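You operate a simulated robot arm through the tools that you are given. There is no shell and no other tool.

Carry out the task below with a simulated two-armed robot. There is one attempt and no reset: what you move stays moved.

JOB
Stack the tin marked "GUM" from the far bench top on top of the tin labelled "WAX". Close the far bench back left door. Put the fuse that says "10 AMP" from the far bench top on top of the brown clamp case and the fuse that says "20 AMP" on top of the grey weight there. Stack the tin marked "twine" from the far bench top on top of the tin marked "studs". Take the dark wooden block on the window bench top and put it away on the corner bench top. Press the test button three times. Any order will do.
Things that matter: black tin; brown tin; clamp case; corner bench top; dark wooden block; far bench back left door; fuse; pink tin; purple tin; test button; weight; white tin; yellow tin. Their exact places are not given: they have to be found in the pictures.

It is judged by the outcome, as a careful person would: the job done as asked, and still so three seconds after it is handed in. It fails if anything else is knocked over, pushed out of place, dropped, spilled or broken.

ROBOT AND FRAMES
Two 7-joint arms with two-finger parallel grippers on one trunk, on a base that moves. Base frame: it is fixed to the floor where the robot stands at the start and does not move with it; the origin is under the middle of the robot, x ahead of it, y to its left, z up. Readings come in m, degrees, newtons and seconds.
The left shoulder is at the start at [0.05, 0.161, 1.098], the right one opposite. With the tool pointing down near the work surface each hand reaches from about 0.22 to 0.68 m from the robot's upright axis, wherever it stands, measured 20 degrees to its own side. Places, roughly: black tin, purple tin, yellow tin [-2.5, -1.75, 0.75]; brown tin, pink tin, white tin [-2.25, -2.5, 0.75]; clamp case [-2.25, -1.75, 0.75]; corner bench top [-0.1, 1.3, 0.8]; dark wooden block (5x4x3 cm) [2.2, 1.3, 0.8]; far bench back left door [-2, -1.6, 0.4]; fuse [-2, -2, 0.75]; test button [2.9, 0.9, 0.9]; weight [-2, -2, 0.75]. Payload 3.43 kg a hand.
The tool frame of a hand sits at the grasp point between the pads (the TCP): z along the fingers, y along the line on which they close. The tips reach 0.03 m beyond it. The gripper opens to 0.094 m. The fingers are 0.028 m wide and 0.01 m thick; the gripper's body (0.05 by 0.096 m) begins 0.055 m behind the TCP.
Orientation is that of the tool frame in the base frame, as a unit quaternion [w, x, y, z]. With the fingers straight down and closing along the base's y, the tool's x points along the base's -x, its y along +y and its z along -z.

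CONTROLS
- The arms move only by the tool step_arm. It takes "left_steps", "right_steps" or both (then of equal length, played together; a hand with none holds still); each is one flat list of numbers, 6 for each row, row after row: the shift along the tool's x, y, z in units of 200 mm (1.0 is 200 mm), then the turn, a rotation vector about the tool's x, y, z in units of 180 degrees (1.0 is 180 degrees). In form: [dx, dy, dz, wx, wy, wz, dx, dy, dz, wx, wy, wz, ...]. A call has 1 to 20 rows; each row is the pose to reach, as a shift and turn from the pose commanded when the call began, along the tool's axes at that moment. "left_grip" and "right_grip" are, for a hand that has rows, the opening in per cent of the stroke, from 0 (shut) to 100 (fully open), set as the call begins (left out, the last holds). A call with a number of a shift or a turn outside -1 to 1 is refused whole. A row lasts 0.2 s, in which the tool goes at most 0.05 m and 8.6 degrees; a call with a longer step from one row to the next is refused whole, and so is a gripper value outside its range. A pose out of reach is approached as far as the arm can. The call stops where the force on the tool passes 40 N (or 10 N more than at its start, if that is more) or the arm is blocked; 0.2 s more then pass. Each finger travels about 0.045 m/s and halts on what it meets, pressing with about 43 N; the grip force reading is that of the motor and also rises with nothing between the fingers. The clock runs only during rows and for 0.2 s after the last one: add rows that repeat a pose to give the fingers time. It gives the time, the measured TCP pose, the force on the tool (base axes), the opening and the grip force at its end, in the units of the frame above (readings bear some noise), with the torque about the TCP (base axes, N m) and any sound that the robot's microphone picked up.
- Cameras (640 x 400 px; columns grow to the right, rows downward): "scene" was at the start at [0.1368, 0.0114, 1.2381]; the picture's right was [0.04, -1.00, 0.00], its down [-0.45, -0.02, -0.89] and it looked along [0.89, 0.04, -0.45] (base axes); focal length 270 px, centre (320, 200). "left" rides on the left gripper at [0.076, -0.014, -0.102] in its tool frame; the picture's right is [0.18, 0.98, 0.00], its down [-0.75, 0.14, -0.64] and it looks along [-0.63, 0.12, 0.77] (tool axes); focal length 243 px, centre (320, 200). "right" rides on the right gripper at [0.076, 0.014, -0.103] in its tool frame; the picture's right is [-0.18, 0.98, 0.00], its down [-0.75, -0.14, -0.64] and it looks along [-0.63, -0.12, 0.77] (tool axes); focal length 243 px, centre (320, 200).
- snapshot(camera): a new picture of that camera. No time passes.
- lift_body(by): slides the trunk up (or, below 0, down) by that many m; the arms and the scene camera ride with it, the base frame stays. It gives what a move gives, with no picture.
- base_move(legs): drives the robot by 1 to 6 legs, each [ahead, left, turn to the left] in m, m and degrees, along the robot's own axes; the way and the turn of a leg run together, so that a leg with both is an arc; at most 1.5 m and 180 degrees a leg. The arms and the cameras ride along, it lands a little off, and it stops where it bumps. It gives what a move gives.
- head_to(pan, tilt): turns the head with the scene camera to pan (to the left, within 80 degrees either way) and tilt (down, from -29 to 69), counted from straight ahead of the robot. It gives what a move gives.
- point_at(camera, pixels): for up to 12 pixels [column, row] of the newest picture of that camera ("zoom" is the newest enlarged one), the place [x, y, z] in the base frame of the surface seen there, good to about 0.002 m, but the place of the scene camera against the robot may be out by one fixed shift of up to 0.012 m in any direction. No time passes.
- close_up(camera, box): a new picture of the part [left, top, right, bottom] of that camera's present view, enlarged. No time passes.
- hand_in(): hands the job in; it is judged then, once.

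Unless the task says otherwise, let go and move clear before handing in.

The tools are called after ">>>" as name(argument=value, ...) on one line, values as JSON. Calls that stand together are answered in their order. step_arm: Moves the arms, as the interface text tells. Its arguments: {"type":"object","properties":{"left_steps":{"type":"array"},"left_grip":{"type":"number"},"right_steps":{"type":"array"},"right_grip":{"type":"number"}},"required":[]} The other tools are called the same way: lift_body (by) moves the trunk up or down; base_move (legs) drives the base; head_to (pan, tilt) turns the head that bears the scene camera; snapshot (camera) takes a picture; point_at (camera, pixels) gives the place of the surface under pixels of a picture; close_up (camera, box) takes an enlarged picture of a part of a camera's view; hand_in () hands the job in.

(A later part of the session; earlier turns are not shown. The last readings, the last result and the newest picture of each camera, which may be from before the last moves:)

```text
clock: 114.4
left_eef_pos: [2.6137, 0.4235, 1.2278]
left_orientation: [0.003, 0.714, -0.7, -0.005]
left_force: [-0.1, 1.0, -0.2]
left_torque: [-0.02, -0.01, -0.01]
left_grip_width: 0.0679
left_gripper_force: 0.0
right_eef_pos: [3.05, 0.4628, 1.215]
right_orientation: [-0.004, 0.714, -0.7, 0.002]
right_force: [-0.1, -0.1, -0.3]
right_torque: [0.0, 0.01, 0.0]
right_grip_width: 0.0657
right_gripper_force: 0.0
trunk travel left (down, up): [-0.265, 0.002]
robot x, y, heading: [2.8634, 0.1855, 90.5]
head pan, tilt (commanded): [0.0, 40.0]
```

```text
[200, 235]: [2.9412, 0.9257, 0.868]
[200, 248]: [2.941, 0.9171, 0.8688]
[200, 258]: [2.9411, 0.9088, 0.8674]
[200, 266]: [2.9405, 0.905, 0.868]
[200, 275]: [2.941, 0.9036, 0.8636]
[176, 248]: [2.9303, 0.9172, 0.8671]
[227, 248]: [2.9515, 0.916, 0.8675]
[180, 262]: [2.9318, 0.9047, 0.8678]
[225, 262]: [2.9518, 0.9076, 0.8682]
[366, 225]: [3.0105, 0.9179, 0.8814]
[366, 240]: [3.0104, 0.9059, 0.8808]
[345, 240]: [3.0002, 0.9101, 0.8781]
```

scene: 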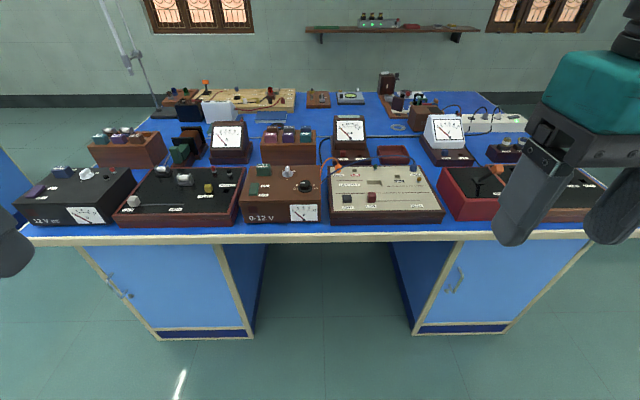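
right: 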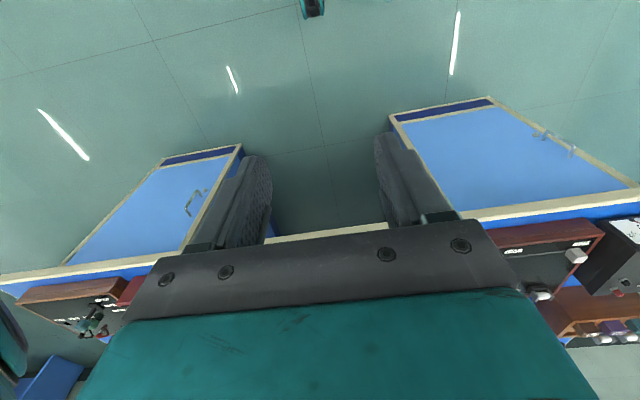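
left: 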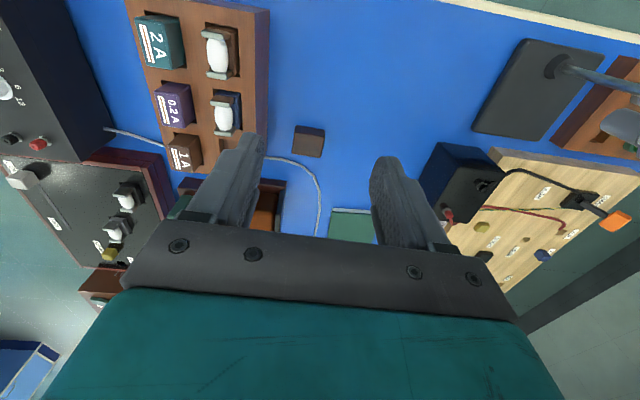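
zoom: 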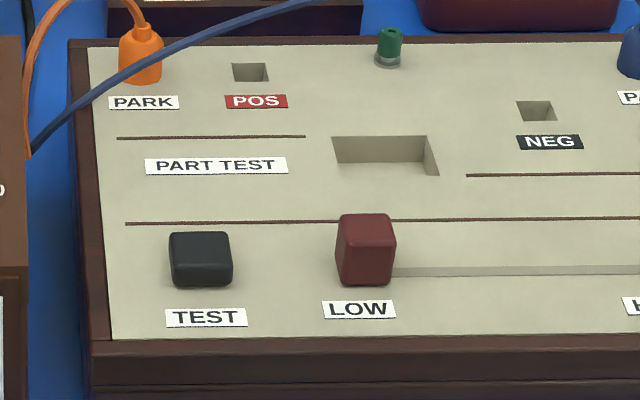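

The button's top is at (2.941, 0.915, 0.868), about 24 mm square. I'll position the base for the right hand (ahead 0.17, left 0.08), lower the trunk, then verify with the wrist camera.

>>> base_move(legs=[[0.17, 0.08, 0]])

>>> lift_body(by=-0.14)

>>> snapshot(camera="right")

>>> snapshot(camera="scene")

```text
clock: 115.9
left_eef_pos: [2.5312, 0.5936, 1.2259]
left_orientation: [0.002, 0.715, -0.699, -0.006]
left_force: [0.3, 1.0, 0.6]
left_torque: [-0.04, 0.01, 0.02]
left_grip_width: 0.0677
left_gripper_force: 0.1
right_eef_pos: [2.9686, 0.6346, 1.2157]
right_orientation: [-0.003, 0.715, -0.699, 0.003]
right_force: [-0.7, 0.2, 0.6]
right_torque: [0.02, 0.0, 0.02]
right_grip_width: 0.0659
right_gripper_force: 0.0
trunk travel left (down, up): [-0.265, 0.002]
robot x, y, heading: [2.7859, 0.3574, 90.5]
head pan, tilt (commanded): [0.0, 40.0]
```

```text
clock: 117.6
left_eef_pos: [2.5298, 0.5929, 1.0867]
left_orientation: [0.002, 0.715, -0.699, -0.006]
left_force: [0.5, 1.2, 0.8]
left_torque: [-0.01, 0.01, 0.02]
left_grip_width: 0.0677
left_gripper_force: 0.0
right_eef_pos: [2.9677, 0.6346, 1.0759]
right_orientation: [-0.004, 0.715, -0.699, 0.003]
right_force: [0.3, 0.3, 0.3]
right_torque: [-0.01, -0.01, 0.02]
right_grip_width: 0.0655
right_gripper_force: 0.1
trunk travel left (down, up): [-0.125, 0.142]
robot x, y, heading: [2.7828, 0.3543, 90.3]
head pan, tilt (commanded): [0.0, 40.0]
```

```text
taken
```

right: 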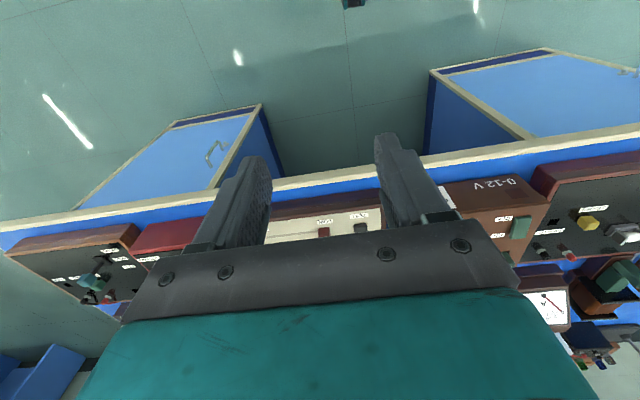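

```text
taken
```

scene: 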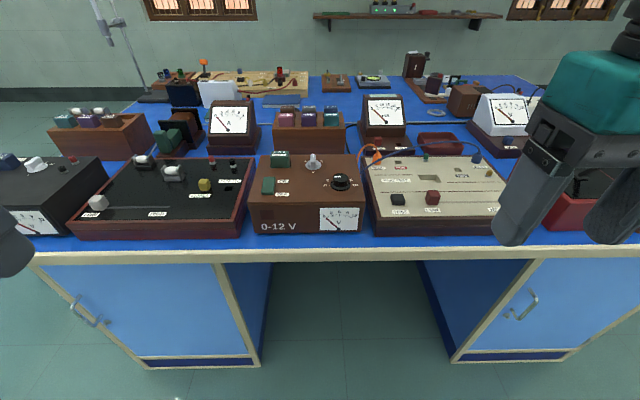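

I'll shut the right gripper and advance over the panel, then re-measure the button with the wrist camera.

>>> step_arm(right_steps=[-0.22, 0.02, 0, 0, 0, 0, -0.44, 0.04, 0, 0, 0, 0, -0.66, 0.06, 0, 0, 0, 0, -0.88, 0.08, 0, 0, 0, 0, -0.88, 0.08, 0, 0, 0, 0, -0.88, 0.08, 0, 0, 0, 0], right_grip=0)

>>> snapshot(camera="right")

>>> close_up(camera="right", box=[240, 110, 400, 210])

```text
clock: 119.0
left_eef_pos: [2.5315, 0.5931, 1.0866]
left_orientation: [0.003, 0.715, -0.699, -0.006]
left_force: [-0.4, 0.6, 0.2]
left_torque: [0.01, 0.0, -0.02]
left_grip_width: 0.0677
left_gripper_force: 0.1
right_eef_pos: [2.9476, 0.8121, 1.0758]
right_orientation: [-0.005, 0.715, -0.699, 0.004]
right_force: [0.2, -0.5, 0.3]
right_torque: [0.02, 0.0, 0.0]
right_grip_width: 0.0
right_gripper_force: 33.3
trunk travel left (down, up): [-0.125, 0.142]
robot x, y, heading: [2.7817, 0.3546, 90.7]
head pan, tilt (commanded): [0.0, 40.0]
```

```text
taken
```

right: 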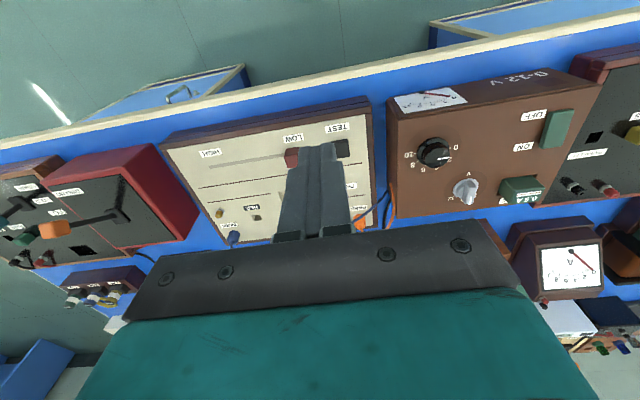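

```text
4.00 times, centred on (320, 160) of right
```

zoom: 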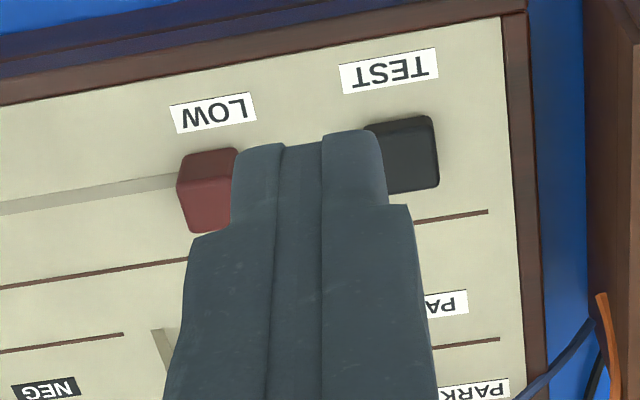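

>>> point_at(camera="zoom", pixels=[[400, 130], [430, 125], [432, 180], [400, 183], [410, 150], [428, 155], [395, 150], [205, 165], [230, 160], [190, 175], [330, 140]])

```text
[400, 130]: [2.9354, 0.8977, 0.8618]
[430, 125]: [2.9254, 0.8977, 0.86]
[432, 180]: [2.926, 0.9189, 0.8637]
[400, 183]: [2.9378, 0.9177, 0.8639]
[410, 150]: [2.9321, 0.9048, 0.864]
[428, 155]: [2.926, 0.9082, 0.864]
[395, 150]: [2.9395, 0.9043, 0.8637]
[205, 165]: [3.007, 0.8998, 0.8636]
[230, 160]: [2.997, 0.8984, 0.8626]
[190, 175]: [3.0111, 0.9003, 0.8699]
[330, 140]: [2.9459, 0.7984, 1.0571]
```

The wrist camera puts the button centre at ≈(2.935, 0.909), top z≈0.864. I'll go above it and down to tips ~18 mm above.

>>> step_arm(right_steps=[-0.16, 0.017, 0, 0, 0, 0, -0.33, 0.034, 0, 0, 0, 0, -0.4865, 0.052, 0, 0, 0, 0, -0.4865, 0.052, 0.2, 0, 0, 0, -0.4865, 0.052, 0.4, 0, 0, 0, -0.4865, 0.052, 0.6, 0, 0, 0, -0.4865, 0.052, 0.82, 0, 0, 0])

>>> snapshot(camera="right")

>>> close_up(camera="scene", box=[320, 120, 480, 240])

```text
clock: 120.6
left_eef_pos: [2.5316, 0.5933, 1.0872]
left_orientation: [0.003, 0.715, -0.699, -0.006]
left_force: [-0.5, 0.0, 0.5]
left_torque: [0.03, 0.0, 0.02]
left_grip_width: 0.0676
left_gripper_force: 0.1
right_eef_pos: [2.9383, 0.9087, 0.9135]
right_orientation: [-0.005, 0.715, -0.699, 0.002]
right_force: [0.3, 0.7, 0.0]
right_torque: [-0.01, -0.01, -0.01]
right_grip_width: 0.0
right_gripper_force: 33.1
trunk travel left (down, up): [-0.125, 0.142]
robot x, y, heading: [2.7853, 0.356, 90.4]
head pan, tilt (commanded): [0.0, 40.0]
```

```text
taken
```

right: 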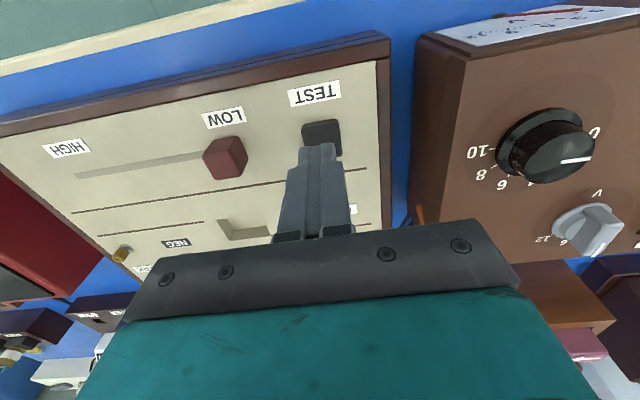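

```text
3.33 times, centred on (400, 180) of scene
```

zoom: 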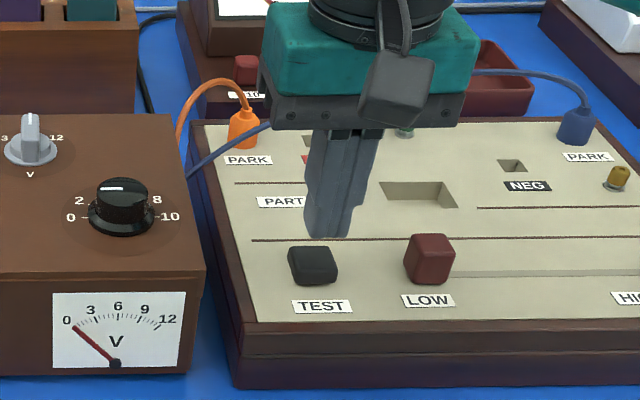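

>>> close_up(camera="right", box=[270, 90, 370, 170])

>>> point_at(camera="right", pixels=[[304, 127], [337, 122], [341, 150], [320, 128], [320, 140], [305, 135], [340, 140], [225, 150]])

```text
5.00 times, centred on (320, 130) of right
```

zoom: 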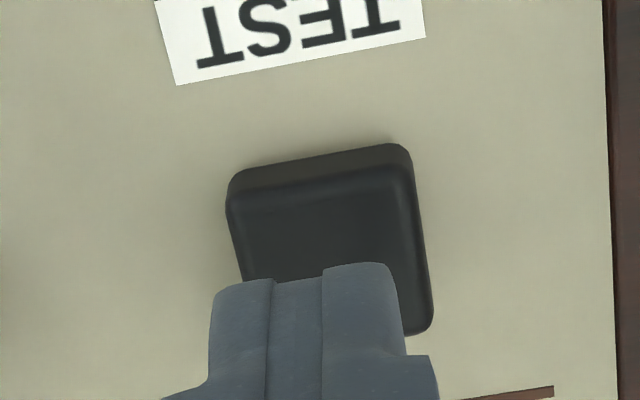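

```text
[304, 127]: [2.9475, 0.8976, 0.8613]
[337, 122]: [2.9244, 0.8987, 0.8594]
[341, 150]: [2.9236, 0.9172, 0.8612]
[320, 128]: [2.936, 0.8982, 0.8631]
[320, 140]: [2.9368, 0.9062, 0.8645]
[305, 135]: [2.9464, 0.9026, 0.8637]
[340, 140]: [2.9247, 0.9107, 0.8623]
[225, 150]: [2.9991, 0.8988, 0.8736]
```

Aligned: TCP (2.938,0.909) vs button centre (2.936,0.909). I'll descend gently in small steps and watch force and sound for the first press.

>>> step_arm(right_steps=[0, 0, 0.05, 0, 0, 0, 0, 0, 0.08, 0, 0, 0, 0, 0, 0.09, 0, 0, 0, 0, 0, 0.1, 0, 0, 0])

```text
clock: 121.6
left_eef_pos: [2.531, 0.5935, 1.0861]
left_orientation: [0.003, 0.715, -0.699, -0.006]
left_force: [0.1, 0.2, -0.5]
left_torque: [0.0, 0.01, -0.01]
left_grip_width: 0.0676
left_gripper_force: 0.1
right_eef_pos: [2.9376, 0.9081, 0.8941]
right_orientation: [-0.005, 0.715, -0.699, 0.002]
right_force: [0.5, 0.8, 0.8]
right_torque: [0.01, -0.03, -0.01]
right_grip_width: 0.0
right_gripper_force: 32.9
trunk travel left (down, up): [-0.125, 0.142]
robot x, y, heading: [2.7799, 0.3553, 90.5]
head pan, tilt (commanded): [0.0, 40.0]
```

>>> step_arm(right_steps=[0, 0, 0.01, 0, 0, 0, 0, 0, 0.02, 0, 0, 0])

```text
clock: 122.2
left_eef_pos: [2.5307, 0.5933, 1.0874]
left_orientation: [0.003, 0.715, -0.699, -0.006]
left_force: [0.7, 0.7, -0.3]
left_torque: [-0.02, 0.02, -0.02]
left_grip_width: 0.0679
left_gripper_force: 0.0
right_eef_pos: [2.9364, 0.9072, 0.8899]
right_orientation: [-0.005, 0.715, -0.699, 0.002]
right_force: [0.4, 0.7, 2.8]
right_torque: [0.01, -0.02, -0.01]
right_grip_width: 0.0
right_gripper_force: 32.7
trunk travel left (down, up): [-0.125, 0.142]
robot x, y, heading: [2.7816, 0.3571, 90.6]
head pan, tilt (commanded): [0.0, 40.0]
heard: click
```

A click at z=0.890 with 2.8 N: press one registered. Release fully and look/listen.

>>> step_arm(right_steps=[0, 0, -0.04, 0, 0, 0, 0, 0, -0.08, 0, 0, 0, 0, 0, -0.08, 0, 0, 0])

>>> close_up(camera="scene", box=[320, 120, 480, 240])

```text
clock: 123.0
left_eef_pos: [2.531, 0.5931, 1.0872]
left_orientation: [0.003, 0.715, -0.699, -0.006]
left_force: [0.1, -0.4, 0.5]
left_torque: [0.0, -0.01, -0.02]
left_grip_width: 0.0679
left_gripper_force: 0.1
right_eef_pos: [2.9363, 0.9079, 0.9043]
right_orientation: [-0.005, 0.715, -0.699, 0.003]
right_force: [-0.5, 0.1, -0.8]
right_torque: [-0.03, 0.0, -0.01]
right_grip_width: 0.0001
right_gripper_force: 33.4
trunk travel left (down, up): [-0.125, 0.142]
robot x, y, heading: [2.7799, 0.3589, 90.7]
head pan, tilt (commanded): [0.0, 40.0]
```

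```text
3.33 times, centred on (400, 180) of scene
```

zoom: 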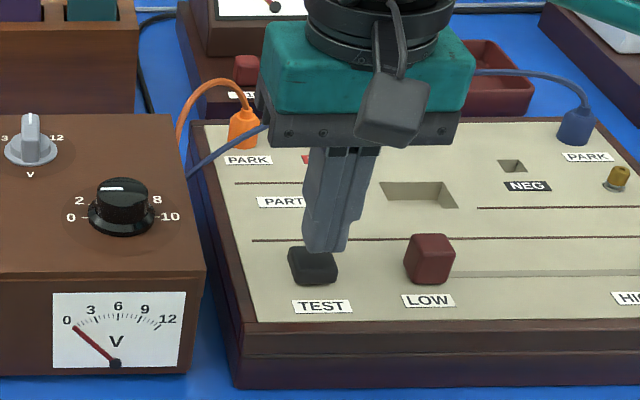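

The button is up again. Second press to the same depth.

>>> step_arm(right_steps=[0, 0, 0.04, 0, 0, 0, 0, 0, 0.07, 0, 0, 0, 0, 0, 0.082, 0, 0, 0])

```text
clock: 123.8
left_eef_pos: [2.531, 0.5923, 1.0857]
left_orientation: [0.002, 0.715, -0.699, -0.005]
left_force: [0.4, -1.1, -0.2]
left_torque: [0.0, 0.0, 0.01]
left_grip_width: 0.0675
left_gripper_force: 0.2
right_eef_pos: [2.9363, 0.9068, 0.8895]
right_orientation: [-0.005, 0.715, -0.699, 0.003]
right_force: [0.5, 0.8, 4.4]
right_torque: [0.01, 0.03, 0.01]
right_grip_width: 0.0001
right_gripper_force: 32.4
trunk travel left (down, up): [-0.125, 0.142]
robot x, y, heading: [2.7825, 0.3571, 90.5]
head pan, tilt (commanded): [0.0, 40.0]
heard: click
```

Second click heard. Release and press a third time.

>>> step_arm(right_steps=[0, 0, -0.04, 0, 0, 0, 0, 0, -0.08, 0, 0, 0, 0, 0, -0.08, 0, 0, 0])

>>> step_arm(right_steps=[0, 0, 0.04, 0, 0, 0, 0, 0, 0.07, 0, 0, 0, 0, 0, 0.082, 0, 0, 0])

```text
clock: 124.6
left_eef_pos: [2.5309, 0.5919, 1.0868]
left_orientation: [0.003, 0.715, -0.699, -0.006]
left_force: [-0.1, -1.1, -0.6]
left_torque: [0.0, -0.01, 0.0]
left_grip_width: 0.0677
left_gripper_force: 0.1
right_eef_pos: [2.9393, 0.9072, 0.904]
right_orientation: [-0.004, 0.715, -0.699, 0.003]
right_force: [0.6, 0.6, -0.6]
right_torque: [0.0, 0.0, 0.0]
right_grip_width: 0.0
right_gripper_force: 33.0
trunk travel left (down, up): [-0.125, 0.142]
robot x, y, heading: [2.7811, 0.3551, 90.7]
head pan, tilt (commanded): [0.0, 40.0]
```

```text
clock: 125.4
left_eef_pos: [2.5307, 0.5915, 1.0869]
left_orientation: [0.003, 0.715, -0.699, -0.006]
left_force: [0.6, 0.0, -0.4]
left_torque: [-0.01, 0.02, -0.05]
left_grip_width: 0.0677
left_gripper_force: 0.0
right_eef_pos: [2.9371, 0.9079, 0.888]
right_orientation: [-0.005, 0.715, -0.699, 0.002]
right_force: [1.3, -0.8, 5.0]
right_torque: [-0.03, -0.02, 0.03]
right_grip_width: 0.0
right_gripper_force: 32.7
trunk travel left (down, up): [-0.125, 0.142]
robot x, y, heading: [2.7829, 0.357, 90.4]
head pan, tilt (commanded): [0.0, 40.0]
heard: click
```

Three clicks heard. Raise straight up and retract the right hand.

>>> step_arm(right_steps=[0, 0, -0.2, 0, 0, 0, 0, 0, -0.4, 0, 0, 0, 0, 0, -0.6, 0, 0, 0, 0, 0, -0.8, 0, 0, 0, 0, 0, -0.95, 0, 0, 0, 0.2, 0, -0.95, 0, 0, 0, 0.4, 0, -0.95, 0, 0, 0, 0.6, 0, -0.95, 0, 0, 0, 0.8, 0, -0.95, 0, 0, 0, 1.0, 0, -0.95, 0, 0, 0])

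>>> step_arm(right_steps=[0.2, 0.1, 0, 0, 0, 0, 0.4, 0.2, 0, 0, 0, 0])

>>> snapshot(camera="scene")

```text
clock: 127.6
left_eef_pos: [2.5313, 0.5926, 1.0864]
left_orientation: [0.002, 0.715, -0.699, -0.006]
left_force: [-0.5, 0.6, 1.2]
left_torque: [0.03, -0.01, 0.0]
left_grip_width: 0.0679
left_gripper_force: 0.1
right_eef_pos: [2.9395, 0.7059, 1.077]
right_orientation: [-0.006, 0.715, -0.699, 0.002]
right_force: [0.7, -0.3, 0.8]
right_torque: [-0.03, 0.02, -0.03]
right_grip_width: 0.0
right_gripper_force: 33.2
trunk travel left (down, up): [-0.125, 0.142]
robot x, y, heading: [2.7802, 0.3535, 90.6]
head pan, tilt (commanded): [0.0, 40.0]
```

```text
clock: 128.2
left_eef_pos: [2.5302, 0.5917, 1.0868]
left_orientation: [0.002, 0.714, -0.7, -0.007]
left_force: [0.7, 0.6, -0.4]
left_torque: [0.0, 0.03, -0.04]
left_grip_width: 0.0677
left_gripper_force: 0.2
right_eef_pos: [2.8994, 0.6263, 1.0764]
right_orientation: [-0.005, 0.715, -0.699, 0.003]
right_force: [0.3, -0.4, -0.7]
right_torque: [0.02, -0.03, 0.05]
right_grip_width: 0.0
right_gripper_force: 32.6
trunk travel left (down, up): [-0.125, 0.142]
robot x, y, heading: [2.7834, 0.356, 90.7]
head pan, tilt (commanded): [0.0, 40.0]
```

```text
taken
```

scene: 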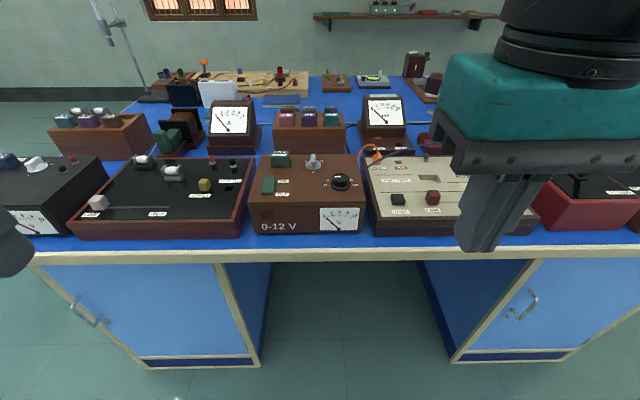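

The panel looks undisturbed (TEST button at (397,200), LOW slider unchanged). Next is the far bench; I'll back off, turn to face −x and drive back through the open floor.

>>> base_move(legs=[[-0.4, 0, 0], [0, 0, 90], [1.5, 0, 0], [1.2, 0, 0]])

>>> head_to(pan=0, tilt=15)

>>> snapshot(camera="scene")

>>> head_to(pan=50, tilt=15)

>>> snapshot(camera="scene")

```text
clock: 147.0
left_eef_pos: [-0.1182, -0.2901, 1.0867]
left_orientation: [0.007, 1.0, 0.005, -0.002]
left_force: [-0.5, 0.4, 0.3]
left_torque: [0.03, 0.01, 0.0]
left_grip_width: 0.0675
left_gripper_force: 0.0
right_eef_pos: [-0.1467, 0.0795, 1.0769]
right_orientation: [-0.006, 1.0, 0.005, -0.001]
right_force: [0.1, -0.1, 0.8]
right_torque: [0.0, 0.04, -0.02]
right_grip_width: 0.0
right_gripper_force: 32.6
trunk travel left (down, up): [-0.125, 0.142]
robot x, y, heading: [0.123, -0.0464, 179.9]
head pan, tilt (commanded): [0.0, 40.0]
```

```text
clock: 147.9
left_eef_pos: [-0.1174, -0.2898, 1.0865]
left_orientation: [0.007, 1.0, 0.005, -0.003]
left_force: [0.3, 0.1, -1.2]
left_torque: [-0.02, -0.02, -0.01]
left_grip_width: 0.0677
left_gripper_force: 0.0
right_eef_pos: [-0.1478, 0.0792, 1.0763]
right_orientation: [-0.005, 1.0, 0.005, -0.001]
right_force: [-0.2, 0.1, -0.4]
right_torque: [-0.01, 0.02, 0.01]
right_grip_width: 0.0001
right_gripper_force: 32.9
trunk travel left (down, up): [-0.125, 0.142]
robot x, y, heading: [0.1177, -0.0393, 179.8]
head pan, tilt (commanded): [0.0, 15.0]
```

```text
taken
```

scene: 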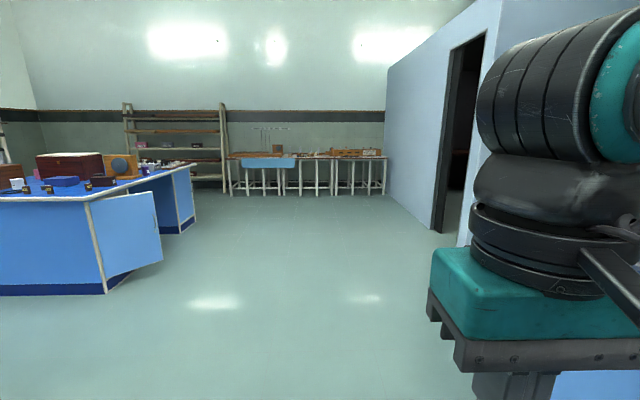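

```text
clock: 149.1
left_eef_pos: [-0.118, -0.2904, 1.0879]
left_orientation: [0.006, 1.0, 0.004, -0.003]
left_force: [-0.4, 0.1, 0.0]
left_torque: [0.01, 0.01, 0.02]
left_grip_width: 0.0676
left_gripper_force: 0.1
right_eef_pos: [-0.1476, 0.0795, 1.0756]
right_orientation: [-0.005, 1.0, 0.005, -0.001]
right_force: [-0.5, -0.3, 0.0]
right_torque: [0.04, -0.02, -0.04]
right_grip_width: 0.0
right_gripper_force: 32.9
trunk travel left (down, up): [-0.125, 0.142]
robot x, y, heading: [0.125, -0.0435, 179.6]
head pan, tilt (commanded): [50.0, 15.0]
```

```text
taken
```

scene: 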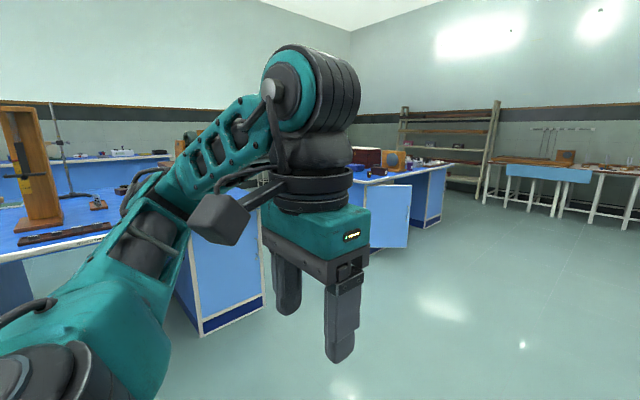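

The far bench is visible with a door ajar at (130,240) in the straight view. I'll measure its geometry.

>>> head_to(pan=20, tilt=20)

>>> snapshot(camera="scene")

>>> close_up(camera="scene", box=[80, 100, 320, 280])

```text
clock: 150.1
left_eef_pos: [-0.1186, -0.2904, 1.0874]
left_orientation: [0.006, 1.0, 0.005, -0.003]
left_force: [0.3, 0.2, 0.0]
left_torque: [-0.02, -0.02, -0.04]
left_grip_width: 0.0676
left_gripper_force: 0.1
right_eef_pos: [-0.148, 0.079, 1.076]
right_orientation: [-0.005, 1.0, 0.004, 0.0]
right_force: [0.7, 0.5, 0.3]
right_torque: [0.0, -0.02, 0.03]
right_grip_width: 0.0003
right_gripper_force: 33.1
trunk travel left (down, up): [-0.125, 0.142]
robot x, y, heading: [0.1193, -0.0395, 179.8]
head pan, tilt (commanded): [20.0, 20.0]
```

```text
taken
```

scene: 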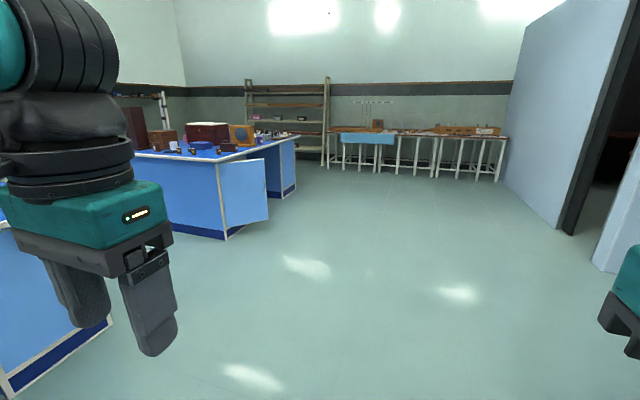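

```text
2.22 times, centred on (200, 190) of scene
```

zoom: 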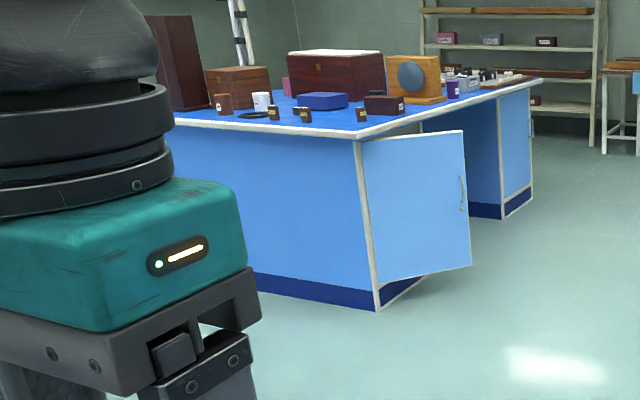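

>>> point_at(camera="zoom", pixels=[[362, 136], [175, 122], [540, 80], [378, 306], [366, 150], [465, 140], [470, 262], [378, 285], [462, 195], [497, 215], [532, 195], [425, 120]])

```text
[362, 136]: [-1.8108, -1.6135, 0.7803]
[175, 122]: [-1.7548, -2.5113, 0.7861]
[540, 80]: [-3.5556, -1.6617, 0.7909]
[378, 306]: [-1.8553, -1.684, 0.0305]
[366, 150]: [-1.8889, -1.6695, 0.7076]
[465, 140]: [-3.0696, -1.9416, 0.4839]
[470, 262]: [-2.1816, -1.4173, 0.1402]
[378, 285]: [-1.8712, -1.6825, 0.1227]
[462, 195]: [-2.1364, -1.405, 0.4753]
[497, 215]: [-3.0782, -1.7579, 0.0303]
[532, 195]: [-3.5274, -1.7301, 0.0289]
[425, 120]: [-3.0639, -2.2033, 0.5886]
```

Far bench: near end x≈−1.8, back edge y≈−1.61, top z≈0.78; the door is hinged at (−1.87,−1.68) with its free edge at about (−2.17,−1.40), open ~42°. I'll check the partition wall before driving.

>>> point_at(camera="scene", pixels=[[560, 232], [505, 185], [600, 270], [300, 265], [420, 180], [268, 220], [330, 175]])

```text
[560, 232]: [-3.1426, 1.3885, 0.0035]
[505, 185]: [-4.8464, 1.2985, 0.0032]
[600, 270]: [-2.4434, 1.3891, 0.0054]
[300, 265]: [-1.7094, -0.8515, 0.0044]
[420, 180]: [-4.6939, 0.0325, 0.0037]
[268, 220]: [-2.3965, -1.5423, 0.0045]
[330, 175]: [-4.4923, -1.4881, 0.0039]
```

The floor is open. Drive to about (−2.2, −0.55) and face the bench (heading 270°).

>>> base_move(legs=[[1.2, 0.25, 0], [1.15, 0.25, 0], [0, 0, 90]])

>>> lift_body(by=0.14)

>>> head_to(pan=0, tilt=25)

>>> snapshot(camera="scene")

>>> close_up(camera="scene", box=[200, 120, 440, 270])

```text
clock: 165.8
left_eef_pos: [-2.0351, -0.7125, 1.0866]
left_orientation: [0.006, 0.727, 0.686, 0.002]
left_force: [0.7, 0.7, 0.4]
left_torque: [-0.02, -0.01, 0.02]
left_grip_width: 0.0676
left_gripper_force: 0.0
right_eef_pos: [-2.4069, -0.7181, 1.0757]
right_orientation: [-0.004, 0.728, 0.686, -0.005]
right_force: [0.2, 0.0, -0.3]
right_torque: [-0.01, -0.03, -0.03]
right_grip_width: 0.0
right_gripper_force: 32.8
trunk travel left (down, up): [-0.125, 0.142]
robot x, y, heading: [-2.2677, -0.454, -94.0]
head pan, tilt (commanded): [20.0, 20.0]
```

```text
clock: 167.4
left_eef_pos: [-2.0367, -0.7117, 1.2251]
left_orientation: [0.006, 0.728, 0.686, 0.003]
left_force: [0.8, 0.1, 0.4]
left_torque: [-0.03, 0.0, -0.01]
left_grip_width: 0.068
left_gripper_force: 0.1
right_eef_pos: [-2.4061, -0.7163, 1.2172]
right_orientation: [-0.004, 0.728, 0.686, -0.003]
right_force: [0.8, -0.9, 0.1]
right_torque: [0.0, 0.03, 0.02]
right_grip_width: 0.0
right_gripper_force: 33.0
trunk travel left (down, up): [-0.265, 0.002]
robot x, y, heading: [-2.2665, -0.4554, -94.4]
head pan, tilt (commanded): [20.0, 20.0]
```

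```text
clock: 168.3
left_eef_pos: [-2.0351, -0.713, 1.2276]
left_orientation: [0.006, 0.728, 0.686, 0.002]
left_force: [-0.1, -0.6, -0.4]
left_torque: [0.03, -0.01, 0.03]
left_grip_width: 0.0675
left_gripper_force: 0.0
right_eef_pos: [-2.4069, -0.7163, 1.2154]
right_orientation: [-0.003, 0.728, 0.685, -0.004]
right_force: [0.1, -0.2, -0.3]
right_torque: [-0.02, -0.01, 0.01]
right_grip_width: 0.0
right_gripper_force: 32.7
trunk travel left (down, up): [-0.265, 0.002]
robot x, y, heading: [-2.2694, -0.459, -94.1]
head pan, tilt (commanded): [0.0, 25.0]
```

```text
taken
```

scene: 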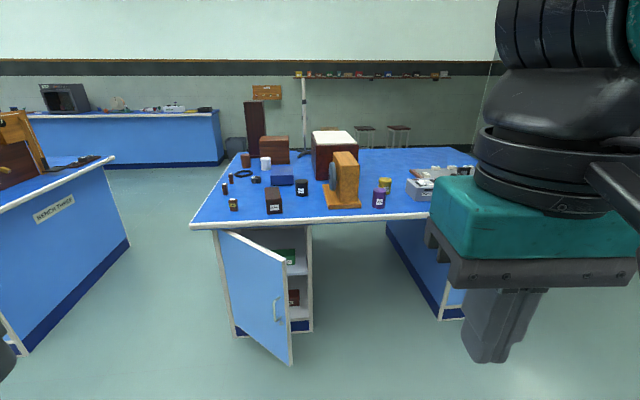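

```text
2.67 times, centred on (320, 195) of scene
```

zoom: 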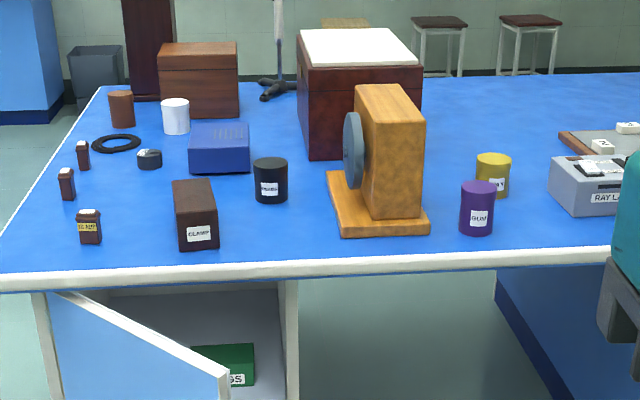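

I can see tins (black 270,180; purple 477,207; yellow 493,175; brown 120,108; white 175,115), clamp case (195,213), fuses at left, and a small weight (149,158). I'll zoom in to read the labels.

>>> close_up(camera="scene", box=[210, 145, 310, 215])

>>> close_up(camera="scene", box=[320, 150, 430, 220])

>>> close_up(camera="scene", box=[190, 210, 330, 370])

```text
5.71 times, centred on (260, 180) of scene
```

zoom: 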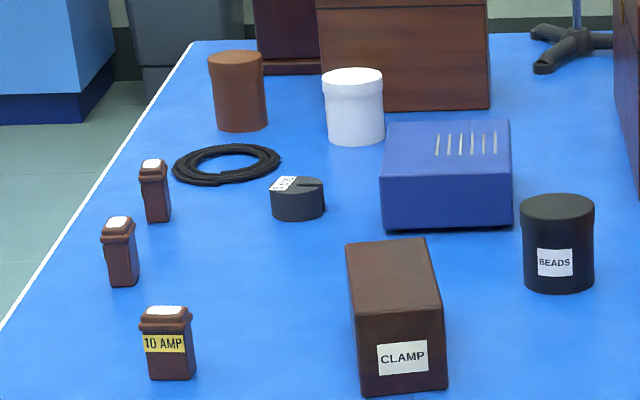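

```text
5.71 times, centred on (375, 185) of scene
```

zoom: 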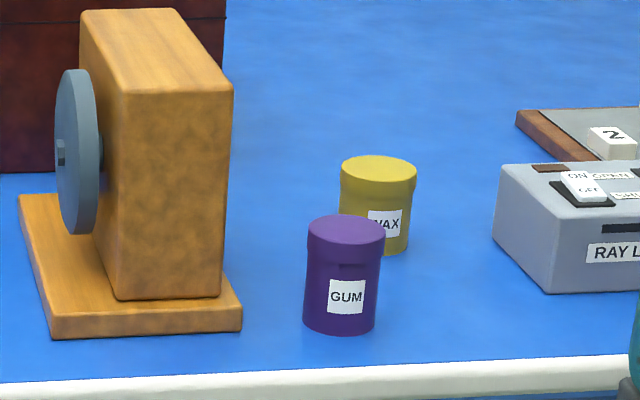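

```text
2.50 times, centred on (260, 290) of scene
```

zoom: 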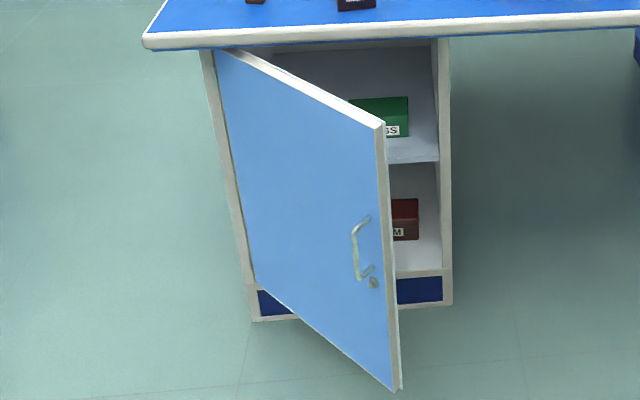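

GUM is purple, WAX yellow, the near fuse is "10 AMP"; the other fuses' and back tins' labels face away. I'll record positions now.

>>> close_up(camera="scene", box=[210, 145, 310, 215])

>>> point_at(camera="zoom", pixels=[[166, 310], [168, 378], [117, 220], [152, 163], [240, 55], [355, 72], [300, 185], [390, 265], [405, 388], [556, 205], [225, 160], [446, 150]])

>>> close_up(camera="scene", box=[320, 150, 430, 220])

>>> point_at(camera="zoom", pixels=[[380, 168], [345, 222], [340, 325], [395, 245], [240, 325], [40, 325], [232, 90], [495, 230], [175, 50], [345, 250], [345, 388]])

```text
5.71 times, centred on (260, 180) of scene
```

zoom: 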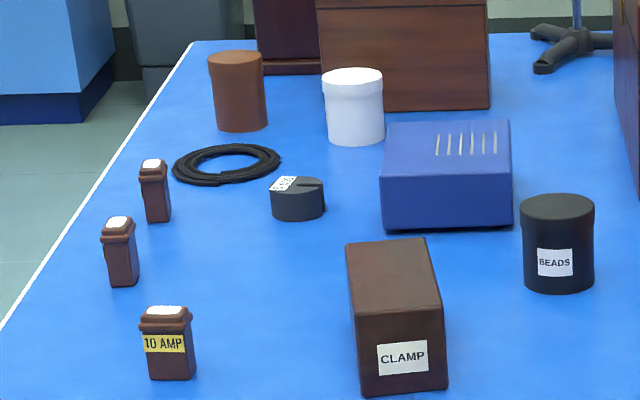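

```text
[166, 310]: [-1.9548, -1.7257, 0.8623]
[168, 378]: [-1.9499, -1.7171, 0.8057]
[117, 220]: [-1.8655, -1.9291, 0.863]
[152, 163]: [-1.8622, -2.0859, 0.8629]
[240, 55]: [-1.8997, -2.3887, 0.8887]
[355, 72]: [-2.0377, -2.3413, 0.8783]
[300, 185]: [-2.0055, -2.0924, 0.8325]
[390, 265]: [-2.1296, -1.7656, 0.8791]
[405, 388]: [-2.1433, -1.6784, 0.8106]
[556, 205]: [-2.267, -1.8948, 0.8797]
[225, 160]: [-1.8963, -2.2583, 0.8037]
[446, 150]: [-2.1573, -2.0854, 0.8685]
```

```text
5.71 times, centred on (375, 185) of scene
```

zoom: 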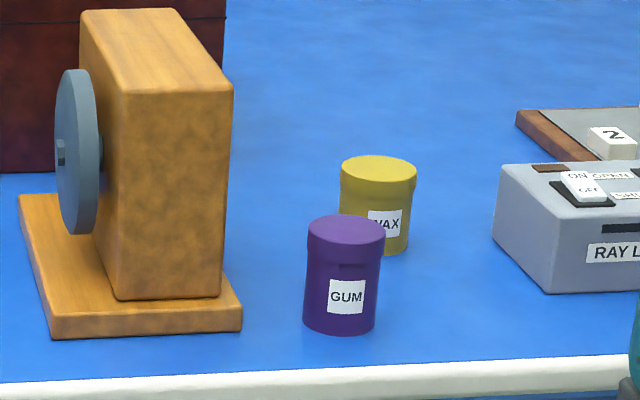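

```text
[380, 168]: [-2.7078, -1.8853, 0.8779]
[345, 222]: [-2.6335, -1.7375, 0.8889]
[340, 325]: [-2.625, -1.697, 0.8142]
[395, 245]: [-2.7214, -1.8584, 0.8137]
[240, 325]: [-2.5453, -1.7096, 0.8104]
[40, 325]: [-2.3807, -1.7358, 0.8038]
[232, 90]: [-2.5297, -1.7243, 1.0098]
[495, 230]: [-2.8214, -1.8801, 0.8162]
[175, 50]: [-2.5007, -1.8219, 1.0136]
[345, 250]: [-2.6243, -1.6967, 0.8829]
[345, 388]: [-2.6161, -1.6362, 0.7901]
```

Positions noted (GUM ≈(−2.63,−1.72), WAX ≈(−2.71,−1.87), clamp case ≈(−2.13,−1.74), weight ≈(−2.0,−2.09), 10 AMP ≈(−1.955,−1.72)). Now measure the door and the neighbouring bench.

>>> point_at(camera="scene", pixels=[[285, 262], [286, 350], [225, 237], [236, 325], [260, 270], [255, 250], [265, 320], [115, 160], [128, 245], [195, 226], [276, 308], [430, 215]])

```text
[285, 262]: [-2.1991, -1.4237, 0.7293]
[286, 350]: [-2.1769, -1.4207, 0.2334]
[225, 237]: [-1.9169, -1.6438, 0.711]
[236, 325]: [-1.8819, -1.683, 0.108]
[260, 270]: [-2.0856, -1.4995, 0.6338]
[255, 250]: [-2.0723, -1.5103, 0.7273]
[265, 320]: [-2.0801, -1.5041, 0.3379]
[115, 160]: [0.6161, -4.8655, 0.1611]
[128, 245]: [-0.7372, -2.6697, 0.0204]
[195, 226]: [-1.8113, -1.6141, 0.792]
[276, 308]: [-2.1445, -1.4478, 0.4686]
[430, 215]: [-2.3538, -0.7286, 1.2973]
```

Door face runs from (−1.92,−1.64) to (−2.20,−1.42), z 0.11–0.73. I'll stand at about (−1.92,−0.75), lower the trunk, and then pitch the closed right hand forward to push the door shut beneath the overhang.

>>> base_move(legs=[[0, 0, 4.1], [0.3, 0.35, 0]])

>>> lift_body(by=-0.26)

>>> head_to(pan=-20, tilt=45)

>>> snapshot(camera="scene")

```text
clock: 172.4
left_eef_pos: [-1.6685, -0.9962, 1.2271]
left_orientation: [0.007, 0.705, 0.709, 0.002]
left_force: [-0.3, -0.1, 0.0]
left_torque: [0.01, -0.03, 0.01]
left_grip_width: 0.0678
left_gripper_force: 0.1
right_eef_pos: [-2.0385, -1.0245, 1.2157]
right_orientation: [-0.003, 0.705, 0.709, -0.004]
right_force: [-0.1, 0.1, 0.4]
right_torque: [-0.01, 0.0, 0.0]
right_grip_width: 0.0002
right_gripper_force: 32.7
trunk travel left (down, up): [-0.265, 0.002]
robot x, y, heading: [-1.9184, -0.7574, -90.1]
head pan, tilt (commanded): [0.0, 25.0]
```

```text
clock: 175.0
left_eef_pos: [-1.6695, -0.9961, 0.9673]
left_orientation: [0.006, 0.705, 0.71, 0.002]
left_force: [0.0, -0.2, 0.4]
left_torque: [-0.01, -0.02, -0.02]
left_grip_width: 0.068
left_gripper_force: 0.0
right_eef_pos: [-2.0401, -1.0243, 0.9558]
right_orientation: [-0.002, 0.704, 0.71, -0.005]
right_force: [-0.3, 0.4, 0.4]
right_torque: [0.02, -0.02, -0.01]
right_grip_width: 0.0001
right_gripper_force: 33.1
trunk travel left (down, up): [-0.005, 0.262]
robot x, y, heading: [-1.9185, -0.757, -90.4]
head pan, tilt (commanded): [0.0, 25.0]
```

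```text
clock: 175.9
left_eef_pos: [-1.6703, -0.9962, 0.9665]
left_orientation: [0.006, 0.705, 0.71, 0.003]
left_force: [0.1, -0.4, 0.0]
left_torque: [0.02, 0.04, 0.0]
left_grip_width: 0.0676
left_gripper_force: 0.1
right_eef_pos: [-2.0406, -1.0257, 0.9562]
right_orientation: [-0.003, 0.705, 0.709, -0.004]
right_force: [-0.6, 0.5, 0.4]
right_torque: [0.02, -0.01, -0.02]
right_grip_width: 0.0003
right_gripper_force: 32.8
trunk travel left (down, up): [-0.005, 0.262]
robot x, y, heading: [-1.9176, -0.7532, -90.2]
head pan, tilt (commanded): [-20.0, 45.0]
```

```text
taken
```

scene: 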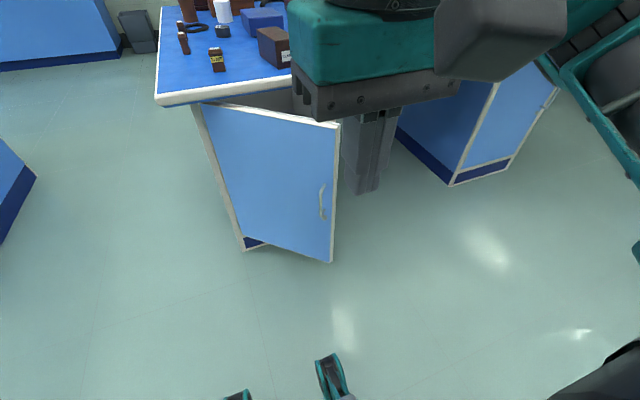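

The way is clear in front of the right hand. I'll lower it and pitch it forward in stages, starting 0.25 m away from the door.

>>> step_arm(right_steps=[-0.0875, -0.04, 0.08, 0, -0.0417, 0, -0.175, -0.08, 0.16, 0, -0.0833, 0, -0.2625, -0.12, 0.24, 0, -0.125, 0, -0.35, -0.16, 0.32, 0, -0.1667, 0, -0.4375, -0.2, 0.4, 0, -0.2083, 0])

>>> snapshot(camera="scene")

```text
clock: 177.1
left_eef_pos: [-1.6694, -0.9959, 0.9672]
left_orientation: [0.006, 0.705, 0.709, 0.003]
left_force: [0.4, -0.4, -0.5]
left_torque: [-0.01, -0.02, -0.02]
left_grip_width: 0.068
left_gripper_force: 0.2
right_eef_pos: [-2.0747, -1.1268, 0.8797]
right_orientation: [0.225, 0.665, 0.674, -0.231]
right_force: [-0.1, 0.2, -0.2]
right_torque: [0.0, 0.0, -0.01]
right_grip_width: 0.0003
right_gripper_force: 32.4
right hand out of reach, approached as far as the arm can: row 5
trunk travel left (down, up): [-0.005, 0.262]
robot x, y, heading: [-1.9177, -0.7552, -90.5]
head pan, tilt (commanded): [-20.0, 45.0]
```

```text
taken
```

scene: 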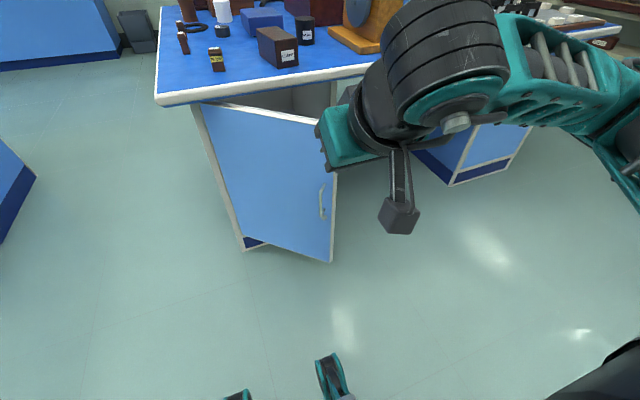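

Row 5 was out of reach with the hand too near the body. I'll move it further forward and lower while pitching (door face at x=−2.1 is y≈−1.50, so there's room).

>>> step_arm(right_steps=[-0.05, -0.015, 0.18, 0, -0.0208, 0, -0.1, -0.03, 0.36, 0, -0.0417, 0, -0.15, -0.045, 0.54, 0, -0.0625, 0, -0.2, -0.0625, 0.7235, 0, -0.0833, 0])

>>> snapshot(camera="scene")

```text
clock: 178.1
left_eef_pos: [-1.6692, -0.9965, 0.9666]
left_orientation: [0.006, 0.704, 0.71, 0.002]
left_force: [0.4, -0.2, -0.3]
left_torque: [-0.02, 0.01, -0.01]
left_grip_width: 0.0677
left_gripper_force: 0.0
right_eef_pos: [-2.0869, -1.2468, 0.789]
right_orientation: [0.312, 0.629, 0.638, -0.316]
right_force: [0.0, 0.3, 0.0]
right_torque: [-0.02, -0.02, 0.02]
right_grip_width: 0.0
right_gripper_force: 33.2
trunk travel left (down, up): [-0.005, 0.262]
robot x, y, heading: [-1.9174, -0.7517, -90.4]
head pan, tilt (commanded): [-20.0, 45.0]
```

```text
taken
```

scene: 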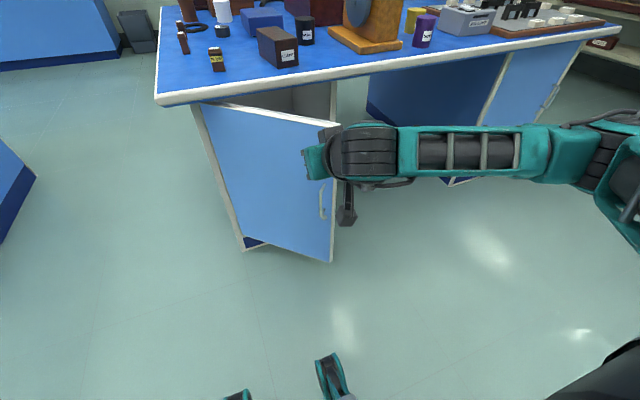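

Good, pitch is ~53°. Next lower to z≈0.66, y≈−1.33 with pitch ~65°.

>>> step_arm(right_steps=[0.07, -0.04, 0.18, 0, -0.017, 0, 0.14, -0.08, 0.36, 0, -0.034, 0, 0.21, -0.115, 0.54, 0, -0.05, 0, 0.275, -0.15, 0.712, 0, -0.0667, 0])

>>> snapshot(camera="scene")

>>> snapshot(camera="right")

```text
clock: 179.1
left_eef_pos: [-1.6668, -0.9971, 0.9653]
left_orientation: [0.004, 0.704, 0.71, 0.003]
left_force: [0.8, 0.0, -0.8]
left_torque: [0.03, 0.09, -0.01]
left_grip_width: 0.0677
left_gripper_force: 0.1
right_eef_pos: [-2.0488, -1.3123, 0.6999]
right_orientation: [0.337, 0.629, 0.618, -0.33]
right_force: [2.1, 6.4, -10.6]
right_torque: [-0.9, 0.13, -0.12]
right_grip_width: 0.0
right_gripper_force: 32.8
right hand out of reach, approached as far as the arm can: row 2, 3, 4
trunk travel left (down, up): [-0.005, 0.262]
robot x, y, heading: [-1.9187, -0.7578, -90.0]
head pan, tilt (commanded): [-20.0, 45.0]
```

```text
taken
```

scene: 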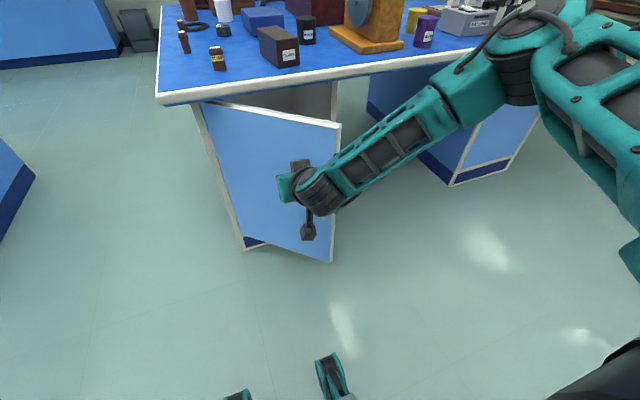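

```text
taken
```

right: 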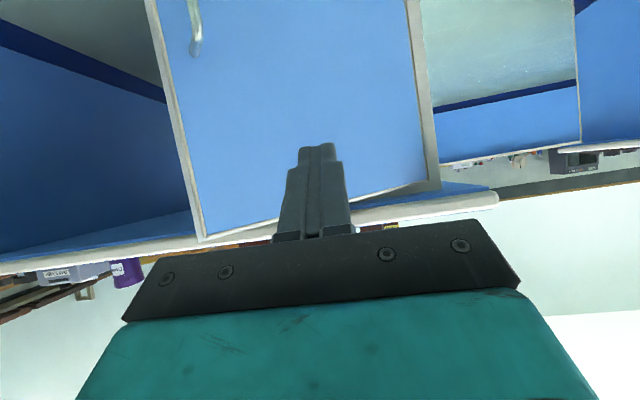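

There's a ~12 N reading on the right hand though the tip is ~0.2 m from the door; I'll hold still to see whether it's transient.

>>> step_arm(right_steps=[0, 0, 0, 0, 0, 0, 0, 0, 0, 0, 0, 0])

>>> head_to(pan=-50, tilt=40)

>>> snapshot(camera="scene")

```text
clock: 179.7
left_eef_pos: [-1.6698, -0.9967, 0.9676]
left_orientation: [0.006, 0.705, 0.71, 0.002]
left_force: [-0.2, 0.6, 0.2]
left_torque: [0.03, 0.0, 0.02]
left_grip_width: 0.0676
left_gripper_force: 0.1
right_eef_pos: [-2.0526, -1.3118, 0.6975]
right_orientation: [0.335, 0.628, 0.618, -0.334]
right_force: [-1.0, -0.6, -0.2]
right_torque: [0.01, 0.01, 0.01]
right_grip_width: 0.0
right_gripper_force: 32.8
trunk travel left (down, up): [-0.005, 0.262]
robot x, y, heading: [-1.9181, -0.7512, -90.3]
head pan, tilt (commanded): [-20.0, 45.0]
```

```text
clock: 180.6
left_eef_pos: [-1.6694, -0.9961, 0.9676]
left_orientation: [0.005, 0.705, 0.709, 0.003]
left_force: [-0.3, 0.2, -0.7]
left_torque: [-0.02, 0.02, -0.01]
left_grip_width: 0.068
left_gripper_force: 0.1
right_eef_pos: [-2.0528, -1.3112, 0.6995]
right_orientation: [0.335, 0.628, 0.617, -0.335]
right_force: [0.0, -0.5, -0.5]
right_torque: [0.0, -0.01, 0.01]
right_grip_width: 0.0003
right_gripper_force: 32.8
trunk travel left (down, up): [-0.005, 0.262]
robot x, y, heading: [-1.9139, -0.7565, -90.4]
head pan, tilt (commanded): [-50.0, 40.0]
```

```text
taken
```

scene: 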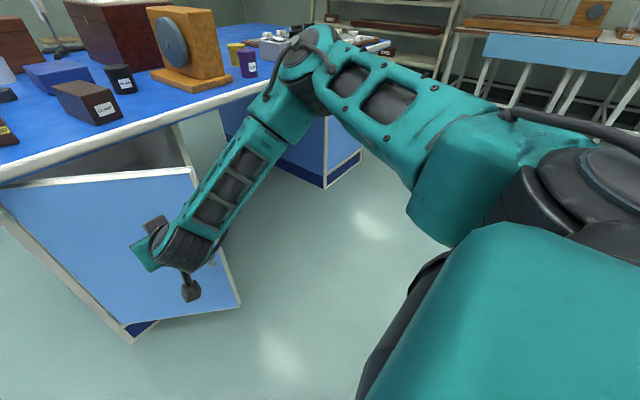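

The force was only transient. The elbow (310,60) is now out to the right; I'll measure how close it is to the bench items.

>>> point_at(camera="scene", pixels=[[300, 55], [325, 40], [285, 75], [270, 130], [330, 90], [200, 200], [160, 245], [145, 255], [400, 110]])

```text
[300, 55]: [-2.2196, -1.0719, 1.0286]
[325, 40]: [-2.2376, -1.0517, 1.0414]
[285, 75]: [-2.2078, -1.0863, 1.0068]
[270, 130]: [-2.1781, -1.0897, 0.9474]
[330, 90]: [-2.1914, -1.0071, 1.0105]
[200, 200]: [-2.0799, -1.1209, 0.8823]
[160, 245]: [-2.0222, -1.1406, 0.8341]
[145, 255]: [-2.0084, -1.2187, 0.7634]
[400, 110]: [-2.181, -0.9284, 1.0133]
```

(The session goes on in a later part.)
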